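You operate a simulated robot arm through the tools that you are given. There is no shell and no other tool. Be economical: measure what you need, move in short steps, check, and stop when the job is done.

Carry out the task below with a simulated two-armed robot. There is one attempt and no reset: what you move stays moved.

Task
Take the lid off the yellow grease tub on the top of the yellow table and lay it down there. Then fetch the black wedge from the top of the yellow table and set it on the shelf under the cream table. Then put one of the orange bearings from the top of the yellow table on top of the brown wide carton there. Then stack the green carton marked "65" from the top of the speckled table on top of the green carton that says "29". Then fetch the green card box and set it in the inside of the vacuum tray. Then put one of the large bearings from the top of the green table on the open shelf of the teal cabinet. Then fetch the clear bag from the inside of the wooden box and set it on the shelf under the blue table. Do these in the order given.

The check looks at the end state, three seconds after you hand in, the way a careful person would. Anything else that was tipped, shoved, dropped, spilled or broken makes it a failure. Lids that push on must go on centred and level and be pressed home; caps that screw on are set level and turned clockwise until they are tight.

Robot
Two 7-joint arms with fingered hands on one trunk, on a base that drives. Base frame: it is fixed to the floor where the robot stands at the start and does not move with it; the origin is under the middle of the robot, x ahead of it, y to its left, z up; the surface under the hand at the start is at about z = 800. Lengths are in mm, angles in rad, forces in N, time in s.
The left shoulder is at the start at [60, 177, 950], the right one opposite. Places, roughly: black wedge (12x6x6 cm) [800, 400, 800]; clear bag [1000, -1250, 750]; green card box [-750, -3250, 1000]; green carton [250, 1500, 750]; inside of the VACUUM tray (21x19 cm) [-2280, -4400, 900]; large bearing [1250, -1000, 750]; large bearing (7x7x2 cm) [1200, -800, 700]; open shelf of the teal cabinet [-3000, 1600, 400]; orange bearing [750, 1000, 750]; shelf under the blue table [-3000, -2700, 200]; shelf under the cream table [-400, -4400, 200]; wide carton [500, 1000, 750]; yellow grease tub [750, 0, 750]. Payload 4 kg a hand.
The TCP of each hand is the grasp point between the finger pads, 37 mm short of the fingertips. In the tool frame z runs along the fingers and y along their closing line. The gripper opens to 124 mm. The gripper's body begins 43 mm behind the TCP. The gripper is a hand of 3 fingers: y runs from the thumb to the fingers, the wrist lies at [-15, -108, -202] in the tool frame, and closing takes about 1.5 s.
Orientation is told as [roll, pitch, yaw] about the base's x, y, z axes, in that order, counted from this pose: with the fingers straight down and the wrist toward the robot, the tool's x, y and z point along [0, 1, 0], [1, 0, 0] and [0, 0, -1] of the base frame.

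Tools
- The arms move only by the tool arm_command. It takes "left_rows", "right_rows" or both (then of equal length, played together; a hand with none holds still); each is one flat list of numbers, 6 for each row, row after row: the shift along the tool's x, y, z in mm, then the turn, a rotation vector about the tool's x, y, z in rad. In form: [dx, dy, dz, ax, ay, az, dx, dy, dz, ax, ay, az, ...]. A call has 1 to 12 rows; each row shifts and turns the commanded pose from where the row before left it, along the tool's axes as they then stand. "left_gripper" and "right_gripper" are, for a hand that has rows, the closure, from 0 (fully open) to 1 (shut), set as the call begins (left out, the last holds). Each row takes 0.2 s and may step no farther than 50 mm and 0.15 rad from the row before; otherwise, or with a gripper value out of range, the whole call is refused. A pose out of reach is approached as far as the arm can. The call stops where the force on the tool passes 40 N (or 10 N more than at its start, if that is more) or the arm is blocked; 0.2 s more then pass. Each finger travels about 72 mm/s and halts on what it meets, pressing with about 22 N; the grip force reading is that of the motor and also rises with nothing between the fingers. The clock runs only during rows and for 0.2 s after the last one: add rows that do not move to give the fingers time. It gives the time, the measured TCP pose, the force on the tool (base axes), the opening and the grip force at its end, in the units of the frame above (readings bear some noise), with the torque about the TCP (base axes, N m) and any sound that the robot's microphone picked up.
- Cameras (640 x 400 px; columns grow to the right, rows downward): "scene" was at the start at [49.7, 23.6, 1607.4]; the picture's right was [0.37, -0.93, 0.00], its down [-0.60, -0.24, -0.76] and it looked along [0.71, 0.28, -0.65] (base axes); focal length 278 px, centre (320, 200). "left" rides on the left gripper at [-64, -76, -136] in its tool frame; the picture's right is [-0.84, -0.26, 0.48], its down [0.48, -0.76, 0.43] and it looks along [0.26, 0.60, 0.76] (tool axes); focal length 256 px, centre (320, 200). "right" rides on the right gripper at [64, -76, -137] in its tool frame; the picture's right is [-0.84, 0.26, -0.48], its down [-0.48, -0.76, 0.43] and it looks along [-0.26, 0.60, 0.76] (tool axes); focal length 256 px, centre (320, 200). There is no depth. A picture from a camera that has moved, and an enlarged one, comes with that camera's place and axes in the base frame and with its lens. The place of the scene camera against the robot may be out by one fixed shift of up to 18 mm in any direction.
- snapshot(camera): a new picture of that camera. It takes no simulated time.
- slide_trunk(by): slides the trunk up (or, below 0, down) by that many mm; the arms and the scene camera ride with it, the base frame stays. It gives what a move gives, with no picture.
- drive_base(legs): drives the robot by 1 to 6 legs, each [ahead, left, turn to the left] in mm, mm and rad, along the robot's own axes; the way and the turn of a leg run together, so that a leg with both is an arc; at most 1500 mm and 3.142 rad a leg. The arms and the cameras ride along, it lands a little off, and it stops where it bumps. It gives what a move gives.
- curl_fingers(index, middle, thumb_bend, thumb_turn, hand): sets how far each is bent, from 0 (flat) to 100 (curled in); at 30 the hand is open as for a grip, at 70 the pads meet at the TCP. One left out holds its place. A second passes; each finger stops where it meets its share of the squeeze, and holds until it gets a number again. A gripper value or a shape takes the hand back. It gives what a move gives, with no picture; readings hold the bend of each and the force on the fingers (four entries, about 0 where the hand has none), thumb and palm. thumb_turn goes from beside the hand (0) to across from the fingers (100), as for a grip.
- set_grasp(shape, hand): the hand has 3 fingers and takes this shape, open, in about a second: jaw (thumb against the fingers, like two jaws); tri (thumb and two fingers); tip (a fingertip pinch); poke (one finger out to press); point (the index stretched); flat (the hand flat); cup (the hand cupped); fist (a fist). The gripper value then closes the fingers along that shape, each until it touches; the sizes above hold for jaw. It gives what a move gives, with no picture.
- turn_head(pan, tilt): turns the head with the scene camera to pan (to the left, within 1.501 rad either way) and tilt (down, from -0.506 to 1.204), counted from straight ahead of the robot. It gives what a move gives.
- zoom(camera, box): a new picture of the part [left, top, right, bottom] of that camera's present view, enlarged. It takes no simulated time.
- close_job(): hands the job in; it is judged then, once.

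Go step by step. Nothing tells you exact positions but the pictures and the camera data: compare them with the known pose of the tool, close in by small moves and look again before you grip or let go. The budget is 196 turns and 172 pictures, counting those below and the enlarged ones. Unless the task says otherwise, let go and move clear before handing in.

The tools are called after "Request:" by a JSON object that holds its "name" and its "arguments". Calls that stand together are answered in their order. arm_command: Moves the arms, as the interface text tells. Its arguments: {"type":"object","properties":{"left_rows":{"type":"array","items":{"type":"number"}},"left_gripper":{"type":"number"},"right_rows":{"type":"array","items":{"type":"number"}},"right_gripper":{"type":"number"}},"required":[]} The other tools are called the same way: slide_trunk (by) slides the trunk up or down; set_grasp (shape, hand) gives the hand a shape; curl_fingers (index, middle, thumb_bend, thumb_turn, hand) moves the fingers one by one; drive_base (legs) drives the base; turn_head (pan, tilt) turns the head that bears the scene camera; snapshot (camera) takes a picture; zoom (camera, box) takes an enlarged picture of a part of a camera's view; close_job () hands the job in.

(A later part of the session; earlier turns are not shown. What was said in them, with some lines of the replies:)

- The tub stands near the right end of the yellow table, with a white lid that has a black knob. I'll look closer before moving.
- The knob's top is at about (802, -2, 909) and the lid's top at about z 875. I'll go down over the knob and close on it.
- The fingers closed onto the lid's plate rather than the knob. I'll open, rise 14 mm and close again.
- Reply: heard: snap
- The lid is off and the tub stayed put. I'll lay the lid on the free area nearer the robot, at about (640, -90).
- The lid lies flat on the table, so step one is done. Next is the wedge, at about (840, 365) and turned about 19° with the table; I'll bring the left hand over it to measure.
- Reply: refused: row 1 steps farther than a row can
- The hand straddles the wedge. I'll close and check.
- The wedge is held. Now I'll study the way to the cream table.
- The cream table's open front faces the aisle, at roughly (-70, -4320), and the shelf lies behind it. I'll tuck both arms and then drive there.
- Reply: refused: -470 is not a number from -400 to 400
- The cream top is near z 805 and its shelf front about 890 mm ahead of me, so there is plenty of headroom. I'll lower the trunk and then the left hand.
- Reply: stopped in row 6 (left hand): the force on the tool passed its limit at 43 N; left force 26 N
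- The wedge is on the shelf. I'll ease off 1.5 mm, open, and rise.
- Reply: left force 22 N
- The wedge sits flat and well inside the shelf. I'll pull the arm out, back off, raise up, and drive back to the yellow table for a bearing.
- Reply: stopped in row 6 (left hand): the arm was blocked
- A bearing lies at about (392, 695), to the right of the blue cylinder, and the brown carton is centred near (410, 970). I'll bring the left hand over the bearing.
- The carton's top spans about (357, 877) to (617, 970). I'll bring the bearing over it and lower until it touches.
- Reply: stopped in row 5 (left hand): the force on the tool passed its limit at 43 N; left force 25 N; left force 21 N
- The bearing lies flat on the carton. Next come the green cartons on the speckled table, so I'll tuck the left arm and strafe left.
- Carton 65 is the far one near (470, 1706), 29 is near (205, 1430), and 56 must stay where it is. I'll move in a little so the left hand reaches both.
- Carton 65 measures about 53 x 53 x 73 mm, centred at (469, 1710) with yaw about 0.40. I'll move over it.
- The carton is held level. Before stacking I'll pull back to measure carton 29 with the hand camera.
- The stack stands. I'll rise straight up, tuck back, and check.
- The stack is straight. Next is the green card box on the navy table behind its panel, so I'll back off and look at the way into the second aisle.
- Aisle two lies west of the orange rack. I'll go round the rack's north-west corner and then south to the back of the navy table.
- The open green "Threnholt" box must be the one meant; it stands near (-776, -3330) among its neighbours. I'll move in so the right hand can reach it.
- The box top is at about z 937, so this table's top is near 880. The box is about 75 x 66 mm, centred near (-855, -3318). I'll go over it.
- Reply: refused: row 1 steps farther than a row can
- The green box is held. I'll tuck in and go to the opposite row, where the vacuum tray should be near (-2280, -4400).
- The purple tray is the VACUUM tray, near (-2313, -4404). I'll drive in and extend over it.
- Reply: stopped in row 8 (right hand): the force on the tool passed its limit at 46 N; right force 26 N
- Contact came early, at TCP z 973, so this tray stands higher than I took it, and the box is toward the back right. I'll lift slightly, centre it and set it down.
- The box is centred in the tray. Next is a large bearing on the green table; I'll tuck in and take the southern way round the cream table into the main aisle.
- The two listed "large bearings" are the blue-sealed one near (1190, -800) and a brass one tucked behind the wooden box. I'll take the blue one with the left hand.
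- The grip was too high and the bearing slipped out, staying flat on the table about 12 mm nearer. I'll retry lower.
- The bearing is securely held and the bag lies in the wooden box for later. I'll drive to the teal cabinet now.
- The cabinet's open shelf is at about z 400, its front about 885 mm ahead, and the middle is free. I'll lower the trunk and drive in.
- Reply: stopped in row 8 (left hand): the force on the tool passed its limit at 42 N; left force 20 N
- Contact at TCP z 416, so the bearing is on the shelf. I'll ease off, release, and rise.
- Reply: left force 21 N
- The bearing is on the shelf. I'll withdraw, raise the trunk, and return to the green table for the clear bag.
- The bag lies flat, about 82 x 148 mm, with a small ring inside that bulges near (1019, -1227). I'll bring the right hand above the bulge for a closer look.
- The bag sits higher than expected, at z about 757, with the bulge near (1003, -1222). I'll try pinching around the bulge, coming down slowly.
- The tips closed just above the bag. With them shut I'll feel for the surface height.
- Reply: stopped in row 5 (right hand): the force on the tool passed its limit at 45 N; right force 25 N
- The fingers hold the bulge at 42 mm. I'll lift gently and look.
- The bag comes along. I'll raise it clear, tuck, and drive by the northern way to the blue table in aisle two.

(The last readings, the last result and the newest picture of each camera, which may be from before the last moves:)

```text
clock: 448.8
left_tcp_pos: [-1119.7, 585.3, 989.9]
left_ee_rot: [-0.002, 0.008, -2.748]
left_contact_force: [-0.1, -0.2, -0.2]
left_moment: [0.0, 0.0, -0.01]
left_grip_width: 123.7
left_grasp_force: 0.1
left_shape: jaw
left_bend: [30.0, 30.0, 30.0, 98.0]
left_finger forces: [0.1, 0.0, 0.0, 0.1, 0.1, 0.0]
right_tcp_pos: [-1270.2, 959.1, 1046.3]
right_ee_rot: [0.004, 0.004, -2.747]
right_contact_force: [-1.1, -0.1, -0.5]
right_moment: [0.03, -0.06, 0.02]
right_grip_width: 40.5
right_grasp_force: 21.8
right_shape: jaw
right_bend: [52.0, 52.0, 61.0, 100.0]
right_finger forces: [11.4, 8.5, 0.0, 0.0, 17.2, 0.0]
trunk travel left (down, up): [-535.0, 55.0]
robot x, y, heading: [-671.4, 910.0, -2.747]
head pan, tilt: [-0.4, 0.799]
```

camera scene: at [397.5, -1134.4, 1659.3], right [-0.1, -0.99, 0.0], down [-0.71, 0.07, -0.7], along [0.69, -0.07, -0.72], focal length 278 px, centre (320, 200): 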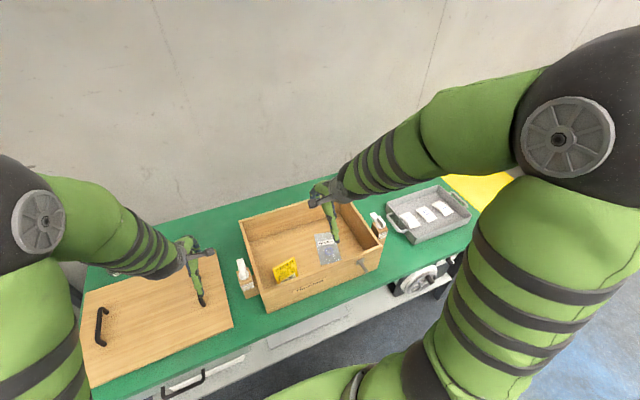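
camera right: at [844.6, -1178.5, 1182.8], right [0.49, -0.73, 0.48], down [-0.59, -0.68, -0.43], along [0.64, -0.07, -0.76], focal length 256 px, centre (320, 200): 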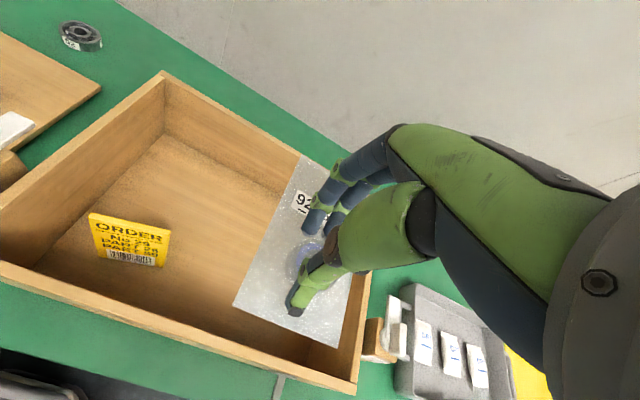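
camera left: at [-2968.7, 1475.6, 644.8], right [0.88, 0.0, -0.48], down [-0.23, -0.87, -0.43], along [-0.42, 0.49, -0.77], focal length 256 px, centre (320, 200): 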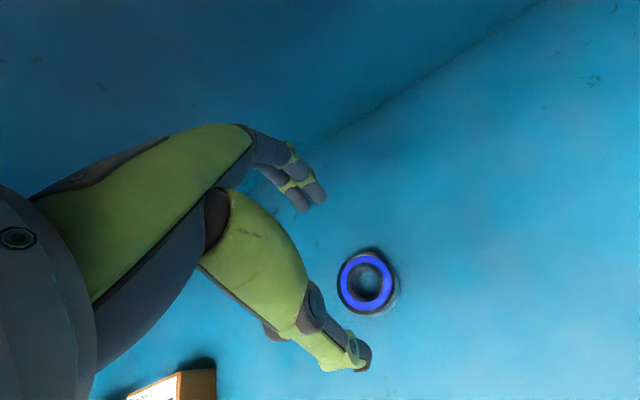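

Request:
{"name": "drive_base", "arguments": {"legs": [[1083, 0, -0.011], [1083, 0, 0], [0, 0, 1.17], [1150, 0, 0]]}}

```text
clock: 467.9
left_tcp_pos: [-2600.9, -1614.4, 991.9]
left_ee_rot: [0.0, 0.006, -1.602]
left_contact_force: [0.1, -0.5, -0.9]
left_moment: [-0.01, -0.01, -0.01]
left_grip_width: 123.5
left_grasp_force: 0.1
left_shape: jaw
left_bend: [30.0, 30.0, 30.0, 98.0]
left_finger forces: [0.1, 0.1, 0.0, 0.1, 0.0, 0.0]
right_tcp_pos: [-3003.6, -1595.9, 1046.4]
right_ee_rot: [0.002, 0.003, -1.602]
right_contact_force: [-0.1, 0.1, -0.9]
right_moment: [0.0, -0.02, 0.01]
right_grip_width: 39.8
right_grasp_force: 21.5
right_shape: jaw
right_bend: [52.0, 52.0, 61.0, 100.0]
right_finger forces: [11.5, 8.5, 0.0, 0.0, 16.9, 0.0]
trunk travel left (down, up): [-535.0, 55.0]
robot x, y, heading: [-2711.1, -1072.2, -1.601]
head pan, tilt: [-0.4, 0.799]
```

Request:
{"name": "drive_base", "arguments": {"legs": [[0, 0, 0.543], [783, 0, 0], [783, 0, 0], [0, 0, -1.772]]}}

Request:
{"name": "turn_head", "arguments": {"pan": 0.0, "tilt": 0.7}}

Request:
{"name": "snapshot", "arguments": {"camera": "scene"}}

```text
clock: 481.6
left_tcp_pos: [-2443.3, -2745.6, 991.6]
left_ee_rot: [0.0, 0.006, -2.819]
left_contact_force: [-0.9, 0.9, -0.7]
left_moment: [-0.02, 0.01, 0.0]
left_grip_width: 123.6
left_grasp_force: 0.1
left_shape: jaw
left_bend: [30.0, 30.0, 30.0, 98.0]
left_finger forces: [0.0, 0.1, 0.0, 0.0, 0.0, 0.1]
right_tcp_pos: [-2565.9, -2362.6, 1046.4]
right_ee_rot: [0.004, 0.002, -2.821]
right_contact_force: [-0.3, 0.3, -1.4]
right_moment: [0.0, 0.02, -0.03]
right_grip_width: 39.8
right_grasp_force: 21.4
right_shape: jaw
right_bend: [53.0, 52.0, 61.0, 100.0]
right_finger forces: [11.6, 8.4, 0.0, 0.1, 16.8, 0.0]
trunk travel left (down, up): [-535.0, 55.0]
robot x, y, heading: [-1974.5, -2457.6, -2.82]
head pan, tilt: [-0.4, 0.799]
```

```text
clock: 482.4
left_tcp_pos: [-2442.8, -2746.1, 990.7]
left_ee_rot: [-0.002, 0.008, -2.82]
left_contact_force: [0.2, 0.5, -0.1]
left_moment: [0.0, 0.0, -0.01]
left_grip_width: 123.7
left_grasp_force: 0.1
left_shape: jaw
left_bend: [30.0, 30.0, 30.0, 98.0]
left_finger forces: [0.0, 0.0, 0.0, 0.0, 0.0, 0.0]
right_tcp_pos: [-2565.5, -2363.3, 1047.2]
right_ee_rot: [0.002, 0.003, -2.821]
right_contact_force: [0.5, -0.5, -0.9]
right_moment: [0.0, -0.02, 0.02]
right_grip_width: 40.0
right_grasp_force: 21.8
right_shape: jaw
right_bend: [53.0, 52.0, 61.0, 100.0]
right_finger forces: [11.6, 8.4, 0.0, 0.0, 16.7, 0.1]
trunk travel left (down, up): [-535.0, 55.0]
robot x, y, heading: [-1971.5, -2456.2, -2.819]
head pan, tilt: [0.0, 0.7]
```

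```text
29 pictures are left
camera scene: at [-2024.4, -2481.2, 1667.5], right [-0.32, 0.95, 0.0], down [0.61, 0.2, -0.76], along [-0.73, -0.24, -0.64], focal length 278 px, centre (320, 200)
```

scene: 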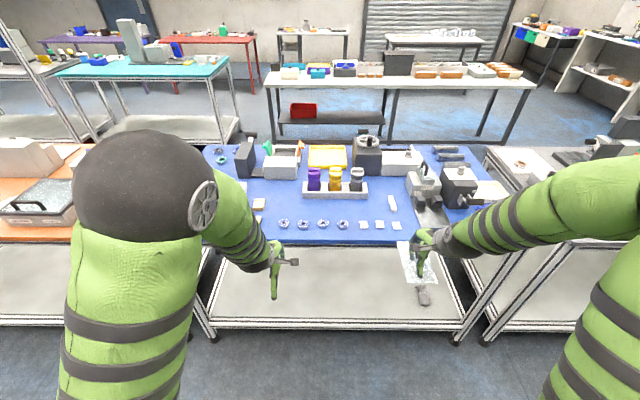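

Request:
{"name": "zoom", "arguments": {"camera": "scene", "box": [350, 210, 490, 340]}}

```text
3.08 times, centred on (420, 275) of scene
camera zoom: at [-2024.4, -2481.2, 1667.5], right [-0.32, 0.95, 0.0], down [0.61, 0.2, -0.76], along [-0.73, -0.24, -0.64], focal length 854 px, centre (12, -31)
```

zoom: 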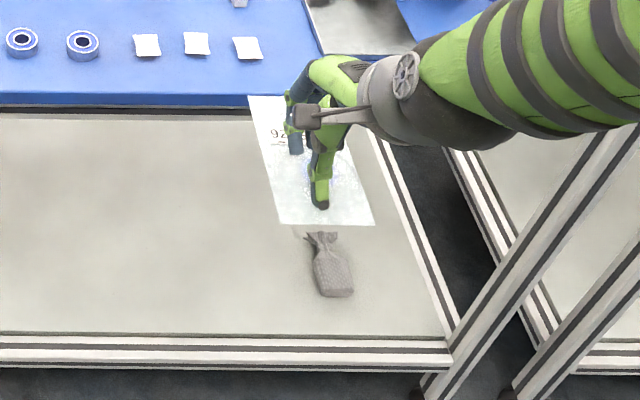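

A grey sack lies on the shelf well to the right, so I'll set the bag down to its left. First the trunk and then the arm go down.

Request:
{"name": "slide_trunk", "arguments": {"by": -400}}

Request:
{"name": "slide_trunk", "arguments": {"by": -130}}

Request:
{"name": "arm_command", "arguments": {"right_rows": [0, 0, 45, 0, 0, 0, 0, 0, 45, 0, 0, 0, 0, 0, 45, 0, 0, 0, 0, 0, 35, 0, 0, 0, 0, 0, 0, 0, 0, 0]}}

Request:
{"name": "drive_base", "arguments": {"legs": [[155, 0, 0]]}}

Request:
{"name": "snapshot", "arguments": {"camera": "scene"}}

Request:
{"name": "snapshot", "arguments": {"camera": "right"}}

```text
clock: 486.2
left_tcp_pos: [-2442.2, -2745.8, 591.3]
left_ee_rot: [-0.002, 0.007, -2.819]
left_contact_force: [-0.3, 0.7, 0.2]
left_moment: [-0.01, 0.01, 0.0]
left_grip_width: 123.6
left_grasp_force: 0.1
left_shape: jaw
left_bend: [30.0, 30.0, 30.0, 98.0]
left_finger forces: [0.0, 0.1, 0.0, 0.1, 0.1, 0.0]
right_tcp_pos: [-2564.7, -2363.1, 647.4]
right_ee_rot: [0.004, 0.003, -2.82]
right_contact_force: [0.5, -0.6, -1.0]
right_moment: [-0.01, -0.01, 0.01]
right_grip_width: 39.9
right_grasp_force: 21.6
right_shape: jaw
right_bend: [53.0, 52.0, 61.0, 100.0]
right_finger forces: [11.6, 8.4, 0.0, 0.0, 16.7, 0.0]
trunk travel left (down, up): [-135.0, 455.0]
robot x, y, heading: [-1969.9, -2454.5, -2.819]
head pan, tilt: [0.0, 0.7]
```

```text
clock: 487.8
left_tcp_pos: [-2441.6, -2747.7, 461.0]
left_ee_rot: [-0.001, 0.008, -2.819]
left_contact_force: [0.7, 0.1, -0.6]
left_moment: [-0.03, 0.0, 0.0]
left_grip_width: 123.8
left_grasp_force: 0.1
left_shape: jaw
left_bend: [30.0, 30.0, 30.0, 98.0]
left_finger forces: [0.1, 0.0, 0.0, 0.0, 0.1, 0.0]
right_tcp_pos: [-2564.8, -2363.5, 517.1]
right_ee_rot: [0.003, 0.003, -2.819]
right_contact_force: [-0.1, -0.5, -0.2]
right_moment: [-0.01, -0.02, -0.03]
right_grip_width: 40.0
right_grasp_force: 22.0
right_shape: jaw
right_bend: [53.0, 52.0, 61.0, 100.0]
right_finger forces: [11.6, 8.4, 0.1, 0.1, 16.7, 0.0]
trunk travel left (down, up): [-5.0, 585.0]
robot x, y, heading: [-1972.3, -2456.7, -2.817]
head pan, tilt: [0.0, 0.7]
```

```text
clock: 489.0
left_tcp_pos: [-2443.2, -2745.3, 461.5]
left_ee_rot: [-0.002, 0.007, -2.819]
left_contact_force: [-0.4, 0.9, -0.4]
left_moment: [-0.02, -0.02, 0.0]
left_grip_width: 123.9
left_grasp_force: 0.2
left_shape: jaw
left_bend: [30.0, 30.0, 30.0, 98.0]
left_finger forces: [0.1, 0.0, 0.1, 0.0, 0.0, 0.0]
right_tcp_pos: [-2563.4, -2362.9, 345.7]
right_ee_rot: [0.003, 0.004, -2.821]
right_contact_force: [0.8, -0.2, -1.2]
right_moment: [-0.04, -0.03, -0.03]
right_grip_width: 39.8
right_grasp_force: 22.3
right_shape: jaw
right_bend: [53.0, 52.0, 61.0, 100.0]
right_finger forces: [11.5, 8.3, 0.0, 0.0, 16.7, 0.1]
trunk travel left (down, up): [-5.0, 585.0]
robot x, y, heading: [-1976.8, -2452.7, -2.818]
head pan, tilt: [0.0, 0.7]
```

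```text
clock: 490.4
left_tcp_pos: [-2587.9, -2796.3, 461.9]
left_ee_rot: [-0.002, 0.007, -2.819]
left_contact_force: [0.2, -0.4, 0.1]
left_moment: [-0.02, 0.0, 0.01]
left_grip_width: 123.6
left_grasp_force: 0.0
left_shape: jaw
left_bend: [30.0, 30.0, 30.0, 98.0]
left_finger forces: [0.0, 0.0, 0.1, 0.0, 0.0, 0.1]
right_tcp_pos: [-2710.2, -2411.7, 347.4]
right_ee_rot: [0.002, 0.004, -2.817]
right_contact_force: [0.8, 0.2, -0.8]
right_moment: [0.02, 0.03, -0.01]
right_grip_width: 39.7
right_grasp_force: 22.1
right_shape: jaw
right_bend: [53.0, 52.0, 61.0, 100.0]
right_finger forces: [11.5, 8.4, 0.0, 0.0, 16.6, 0.0]
trunk travel left (down, up): [-5.0, 585.0]
robot x, y, heading: [-2123.1, -2504.9, -2.819]
head pan, tilt: [0.0, 0.7]
```

```text
27 pictures are left
camera scene: at [-2170.0, -2530.1, 1137.5], right [-0.32, 0.95, 0.0], down [0.61, 0.2, -0.76], along [-0.73, -0.24, -0.64], focal length 278 px, centre (320, 200)
```

scene: 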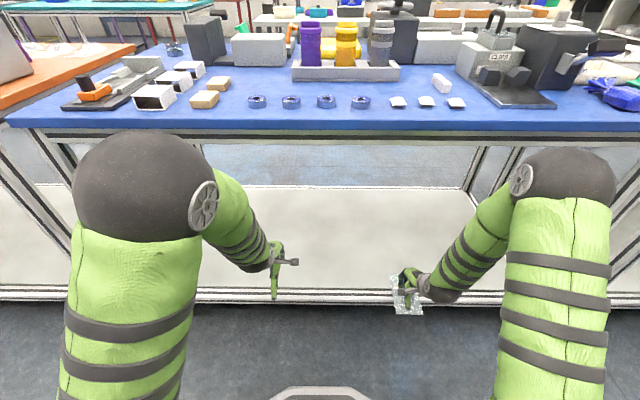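

```text
26 pictures are left
camera right: at [-2618.0, -2448.3, 482.7], right [-0.51, 0.71, 0.48], down [0.57, 0.7, -0.43], along [-0.64, 0.05, -0.76], focal length 256 px, centre (320, 200)
```

right: 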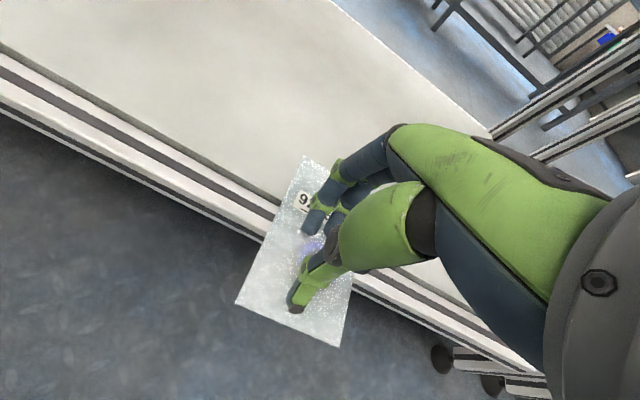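

Request:
{"name": "arm_command", "arguments": {"right_rows": [6, 49, 0, 0, 0, 0, 6, 49, 0, 0, 0, 0, 6, 49, 0, 0, 0, 0, 6, 49, 0, 0, 0, 0, 6, 49, 0, 0, 0, 0, 0, 0, 0, 0, 0, 0]}}

Request:
{"name": "snapshot", "arguments": {"camera": "right"}}

Request:
{"name": "snapshot", "arguments": {"camera": "scene"}}

```text
clock: 491.8
left_tcp_pos: [-2588.4, -2795.0, 463.0]
left_ee_rot: [-0.002, 0.007, -2.819]
left_contact_force: [-0.1, -0.1, -0.7]
left_moment: [0.0, -0.03, 0.02]
left_grip_width: 123.8
left_grasp_force: 0.1
left_shape: jaw
left_bend: [30.0, 30.0, 30.0, 98.0]
left_finger forces: [0.0, 0.1, 0.0, 0.0, 0.0, 0.0]
right_tcp_pos: [-2930.9, -2518.3, 346.4]
right_ee_rot: [0.003, 0.003, -2.821]
right_contact_force: [-0.5, -1.3, -0.5]
right_moment: [-0.06, -0.03, -0.02]
right_grip_width: 39.5
right_grasp_force: 22.2
right_shape: jaw
right_bend: [53.0, 52.0, 61.0, 100.0]
right_finger forces: [11.4, 8.6, 0.0, 0.0, 16.7, 0.0]
trunk travel left (down, up): [-5.0, 585.0]
robot x, y, heading: [-2119.6, -2502.8, -2.821]
head pan, tilt: [0.0, 0.7]
```

```text
25 pictures are left
camera right: at [-2839.4, -2554.2, 481.3], right [-0.51, 0.71, 0.48], down [0.57, 0.7, -0.43], along [-0.64, 0.05, -0.76], focal length 256 px, centre (320, 200)
```

right: 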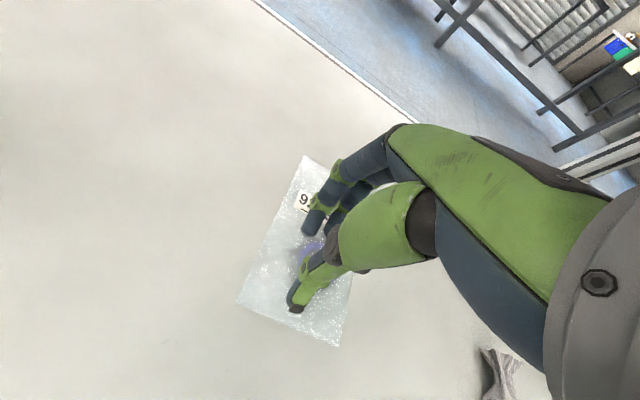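

```text
24 pictures are left
camera scene: at [-2170.0, -2530.1, 1137.5], right [-0.32, 0.95, 0.0], down [0.61, 0.2, -0.76], along [-0.73, -0.24, -0.64], focal length 278 px, centre (320, 200)
```

scene: 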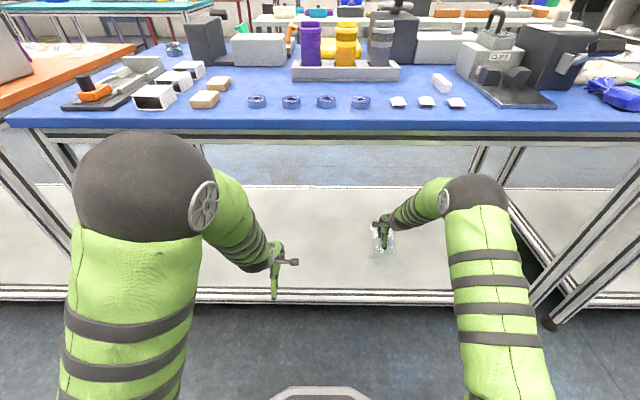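

Request:
{"name": "arm_command", "arguments": {"right_rows": [0, 0, 35, 0, 0, 0, 0, 0, 20, 0, 0, 0, 0, 0, 8, 0, 0, 0, 0, 0, 4, 0, 0, 0, 0, 0, 4, 0, 0, 0, 0, 0, 3, 0, 0, 0, 0, 0, 3, 0, 0, 0, 0, 0, 3, 0, 0, 0, 0, 0, 3, 0, 0, 0, 0, 0, 3, 0, 0, 0, 0, 0, 0, 0, 0, 0]}}

Request:
{"name": "snapshot", "arguments": {"camera": "right"}}

```text
clock: 494.1
left_tcp_pos: [-2586.0, -2795.0, 461.8]
left_ee_rot: [-0.003, 0.008, -2.819]
left_contact_force: [-0.4, 0.3, -0.2]
left_moment: [0.0, 0.07, 0.0]
left_grip_width: 123.7
left_grasp_force: 0.0
left_shape: jaw
left_bend: [30.0, 30.0, 30.0, 98.0]
left_finger forces: [0.0, 0.0, 0.2, 0.1, 0.0, 0.0]
right_tcp_pos: [-2937.4, -2521.4, 267.8]
right_ee_rot: [0.003, -0.012, -2.819]
right_contact_force: [3.5, 0.9, 19.4]
right_moment: [0.15, -0.34, -0.04]
right_grip_width: 40.0
right_grasp_force: 21.7
right_shape: jaw
right_bend: [54.0, 53.0, 60.0, 100.0]
right_finger forces: [9.5, 6.7, 0.0, 0.0, 27.0, 0.0]
trunk travel left (down, up): [-5.0, 585.0]
robot x, y, heading: [-2112.6, -2503.1, -2.82]
head pan, tilt: [0.0, 0.7]
stopped in row 11 (right hand): the force on the tool passed its limit at 42 N (the readings are from after the stop); the commanded pose is now the measured one
```

```text
23 pictures are left
camera right: at [-2843.0, -2556.8, 402.7], right [-0.5, 0.72, 0.48], down [0.56, 0.7, -0.45], along [-0.65, 0.05, -0.75], focal length 256 px, centre (320, 200)
```

right: 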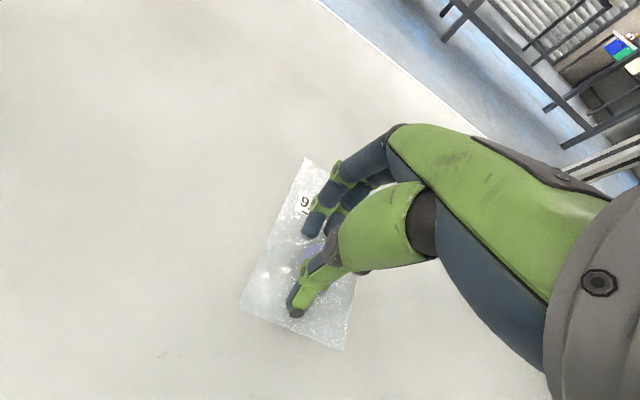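

The bag is on the shelf. I'll ease off, release, and rise straight up.

Request:
{"name": "arm_command", "arguments": {"right_rows": [0, 0, -1.5, 0, 0, 0, 0, 0, 0, 0, 0, 0]}}

Request:
{"name": "arm_command", "arguments": {"right_rows": [0, 0, 0, 0, 0, 0, 0, 0, 0, 0, 0, 0, 0, 0, 0, 0, 0, 0, 0, 0, 0, 0, 0, 0, 0, 0, -15, 0, 0, 0, 0, 0, -35, 0, 0, 0, 0, 0, -35, 0, 0, 0, 0, 0, 0, 0, 0, 0], "right_gripper": 0.3}}

Request:
{"name": "snapshot", "arguments": {"camera": "right"}}

```text
clock: 494.7
left_tcp_pos: [-2587.6, -2795.8, 463.3]
left_ee_rot: [-0.001, 0.007, -2.82]
left_contact_force: [0.8, 0.1, -0.2]
left_moment: [-0.03, -0.02, 0.0]
left_grip_width: 123.6
left_grasp_force: 0.0
left_shape: jaw
left_bend: [30.0, 30.0, 30.0, 98.0]
left_finger forces: [0.1, 0.0, 0.0, 0.0, 0.1, 0.0]
right_tcp_pos: [-2936.1, -2521.6, 266.6]
right_ee_rot: [0.001, -0.009, -2.819]
right_contact_force: [-0.5, -0.6, 20.5]
right_moment: [0.04, -0.14, -0.01]
right_grip_width: 40.0
right_grasp_force: 22.2
right_shape: jaw
right_bend: [54.0, 53.0, 61.0, 100.0]
right_finger forces: [11.0, 7.9, 0.0, 0.0, 24.9, 0.0]
trunk travel left (down, up): [-5.0, 585.0]
robot x, y, heading: [-2115.3, -2503.7, -2.818]
head pan, tilt: [0.0, 0.7]
```

```text
clock: 496.5
left_tcp_pos: [-2587.9, -2794.3, 462.5]
left_ee_rot: [-0.002, 0.007, -2.819]
left_contact_force: [0.3, 0.1, 0.1]
left_moment: [0.03, 0.01, 0.02]
left_grip_width: 123.7
left_grasp_force: 0.1
left_shape: jaw
left_bend: [30.0, 30.0, 30.0, 98.0]
left_finger forces: [0.1, 0.1, 0.0, 0.0, 0.0, 0.0]
right_tcp_pos: [-2934.0, -2519.5, 350.1]
right_ee_rot: [0.003, -0.006, -2.818]
right_contact_force: [0.2, 0.4, 0.3]
right_moment: [0.0, 0.0, 0.0]
right_grip_width: 86.9
right_grasp_force: 0.1
right_shape: jaw
right_bend: [35.0, 38.0, 50.0, 99.0]
right_finger forces: [0.0, 0.0, 0.0, 0.0, 0.0, 0.0]
trunk travel left (down, up): [-5.0, 585.0]
robot x, y, heading: [-2122.2, -2504.7, -2.817]
head pan, tilt: [0.0, 0.7]
```

```text
22 pictures are left
camera right: at [-2841.1, -2555.2, 485.5], right [-0.51, 0.72, 0.48], down [0.57, 0.7, -0.44], along [-0.65, 0.05, -0.76], focal length 256 px, centre (320, 200)
```

right: 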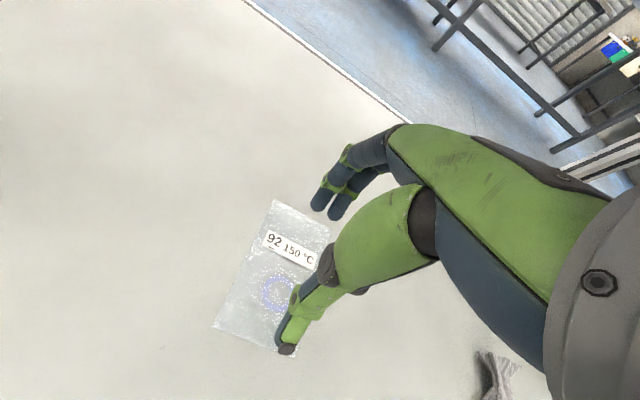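

Request:
{"name": "arm_command", "arguments": {"right_rows": [0, -49, 0, 0, 0, 0, 0, -49, 0, 0, 0, 0, 0, -49, 0, 0, 0, 0, 0, -49, 0, 0, 0, 0, 0, -49, 0, 0, 0, 0, 0, 0, 0, 0, 0, 0], "right_gripper": 0.0}}

Request:
{"name": "drive_base", "arguments": {"legs": [[-180, 0, 0]]}}

Request:
{"name": "snapshot", "arguments": {"camera": "scene"}}

```text
clock: 497.9
left_tcp_pos: [-2588.3, -2794.9, 461.3]
left_ee_rot: [-0.002, 0.006, -2.819]
left_contact_force: [-1.2, -0.5, 0.1]
left_moment: [-0.01, -0.02, -0.01]
left_grip_width: 123.7
left_grasp_force: 0.0
left_shape: jaw
left_bend: [30.0, 30.0, 30.0, 98.0]
left_finger forces: [0.0, 0.0, 0.0, 0.0, 0.0, 0.0]
right_tcp_pos: [-2698.8, -2443.4, 348.3]
right_ee_rot: [0.003, -0.005, -2.818]
right_contact_force: [0.5, 0.1, -0.2]
right_moment: [-0.03, -0.02, -0.02]
right_grip_width: 123.5
right_grasp_force: 0.1
right_shape: jaw
right_bend: [30.0, 30.0, 30.0, 98.0]
right_finger forces: [0.0, 0.1, 0.1, 0.1, 0.0, 0.0]
trunk travel left (down, up): [-5.0, 585.0]
robot x, y, heading: [-2118.6, -2506.8, -2.82]
head pan, tilt: [0.0, 0.7]
```

```text
clock: 499.4
left_tcp_pos: [-2415.1, -2737.4, 460.4]
left_ee_rot: [0.0, 0.008, -2.818]
left_contact_force: [-0.4, 0.2, -0.6]
left_moment: [-0.01, 0.02, -0.02]
left_grip_width: 123.8
left_grasp_force: 0.0
left_shape: jaw
left_bend: [30.0, 30.0, 30.0, 98.0]
left_finger forces: [0.0, 0.0, 0.0, 0.0, 0.0, 0.0]
right_tcp_pos: [-2527.5, -2386.0, 349.4]
right_ee_rot: [0.004, -0.006, -2.82]
right_contact_force: [0.5, -0.1, -0.3]
right_moment: [-0.01, -0.03, 0.03]
right_grip_width: 123.3
right_grasp_force: 0.1
right_shape: jaw
right_bend: [30.0, 30.0, 30.0, 98.0]
right_finger forces: [0.1, 0.0, 0.0, 0.1, 0.1, 0.0]
trunk travel left (down, up): [-5.0, 585.0]
robot x, y, heading: [-1940.4, -2448.6, -2.818]
head pan, tilt: [0.0, 0.7]
```

```text
21 pictures are left
camera scene: at [-1997.4, -2472.3, 1137.5], right [-0.32, 0.95, 0.0], down [0.61, 0.2, -0.76], along [-0.73, -0.24, -0.64], focal length 278 px, centre (320, 200)
```

scene: 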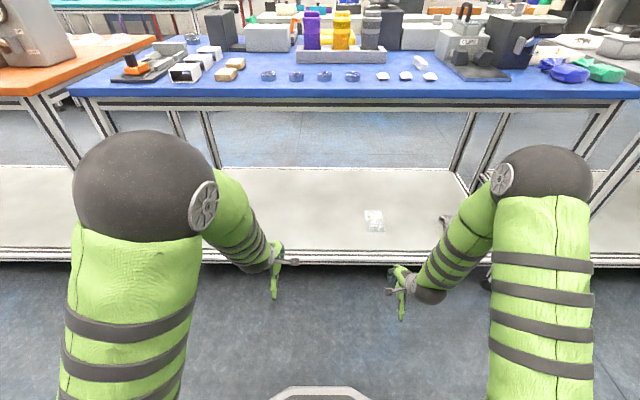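

The bag lies on the shelf under the blue table, both hands are empty and clear, and all seven steps are done in order, so I'm handing in.

Request:
{"name": "close_job", "arguments": {}}

```text
The job is handed in.
```

I finished all seven steps in the order given and handed the job in; the verdict was not shown to me.

- **Grease tub:** the lid is off and lies flat on the yellow table; the tub itself did not move.
- **Black wedge:** it sits flat on the shelf under the cream table.
- **Orange bearing:** one lies on top of the brown wide carton.
- **Green cartons:** 65 stands squarely on 29.
- **Green card box:** it is inside the purple tray marked VACUUM. I took the open green "Threnholt" box from the navy table to be this one.
- **Large bearing:** the blue-sealed one is on the open shelf of the teal cabinet. It slipped from the first grip and shifted about 12 mm on the green table before I picked it up properly.
- **Clear bag:** it lies flat on the shelf under the blue table, clear of the grey sack already there.

No drive reported a bump, and I saw nothing else tipped or dropped. I checked each item when I set it down, but did not go back to re-check the earlier ones before handing in.
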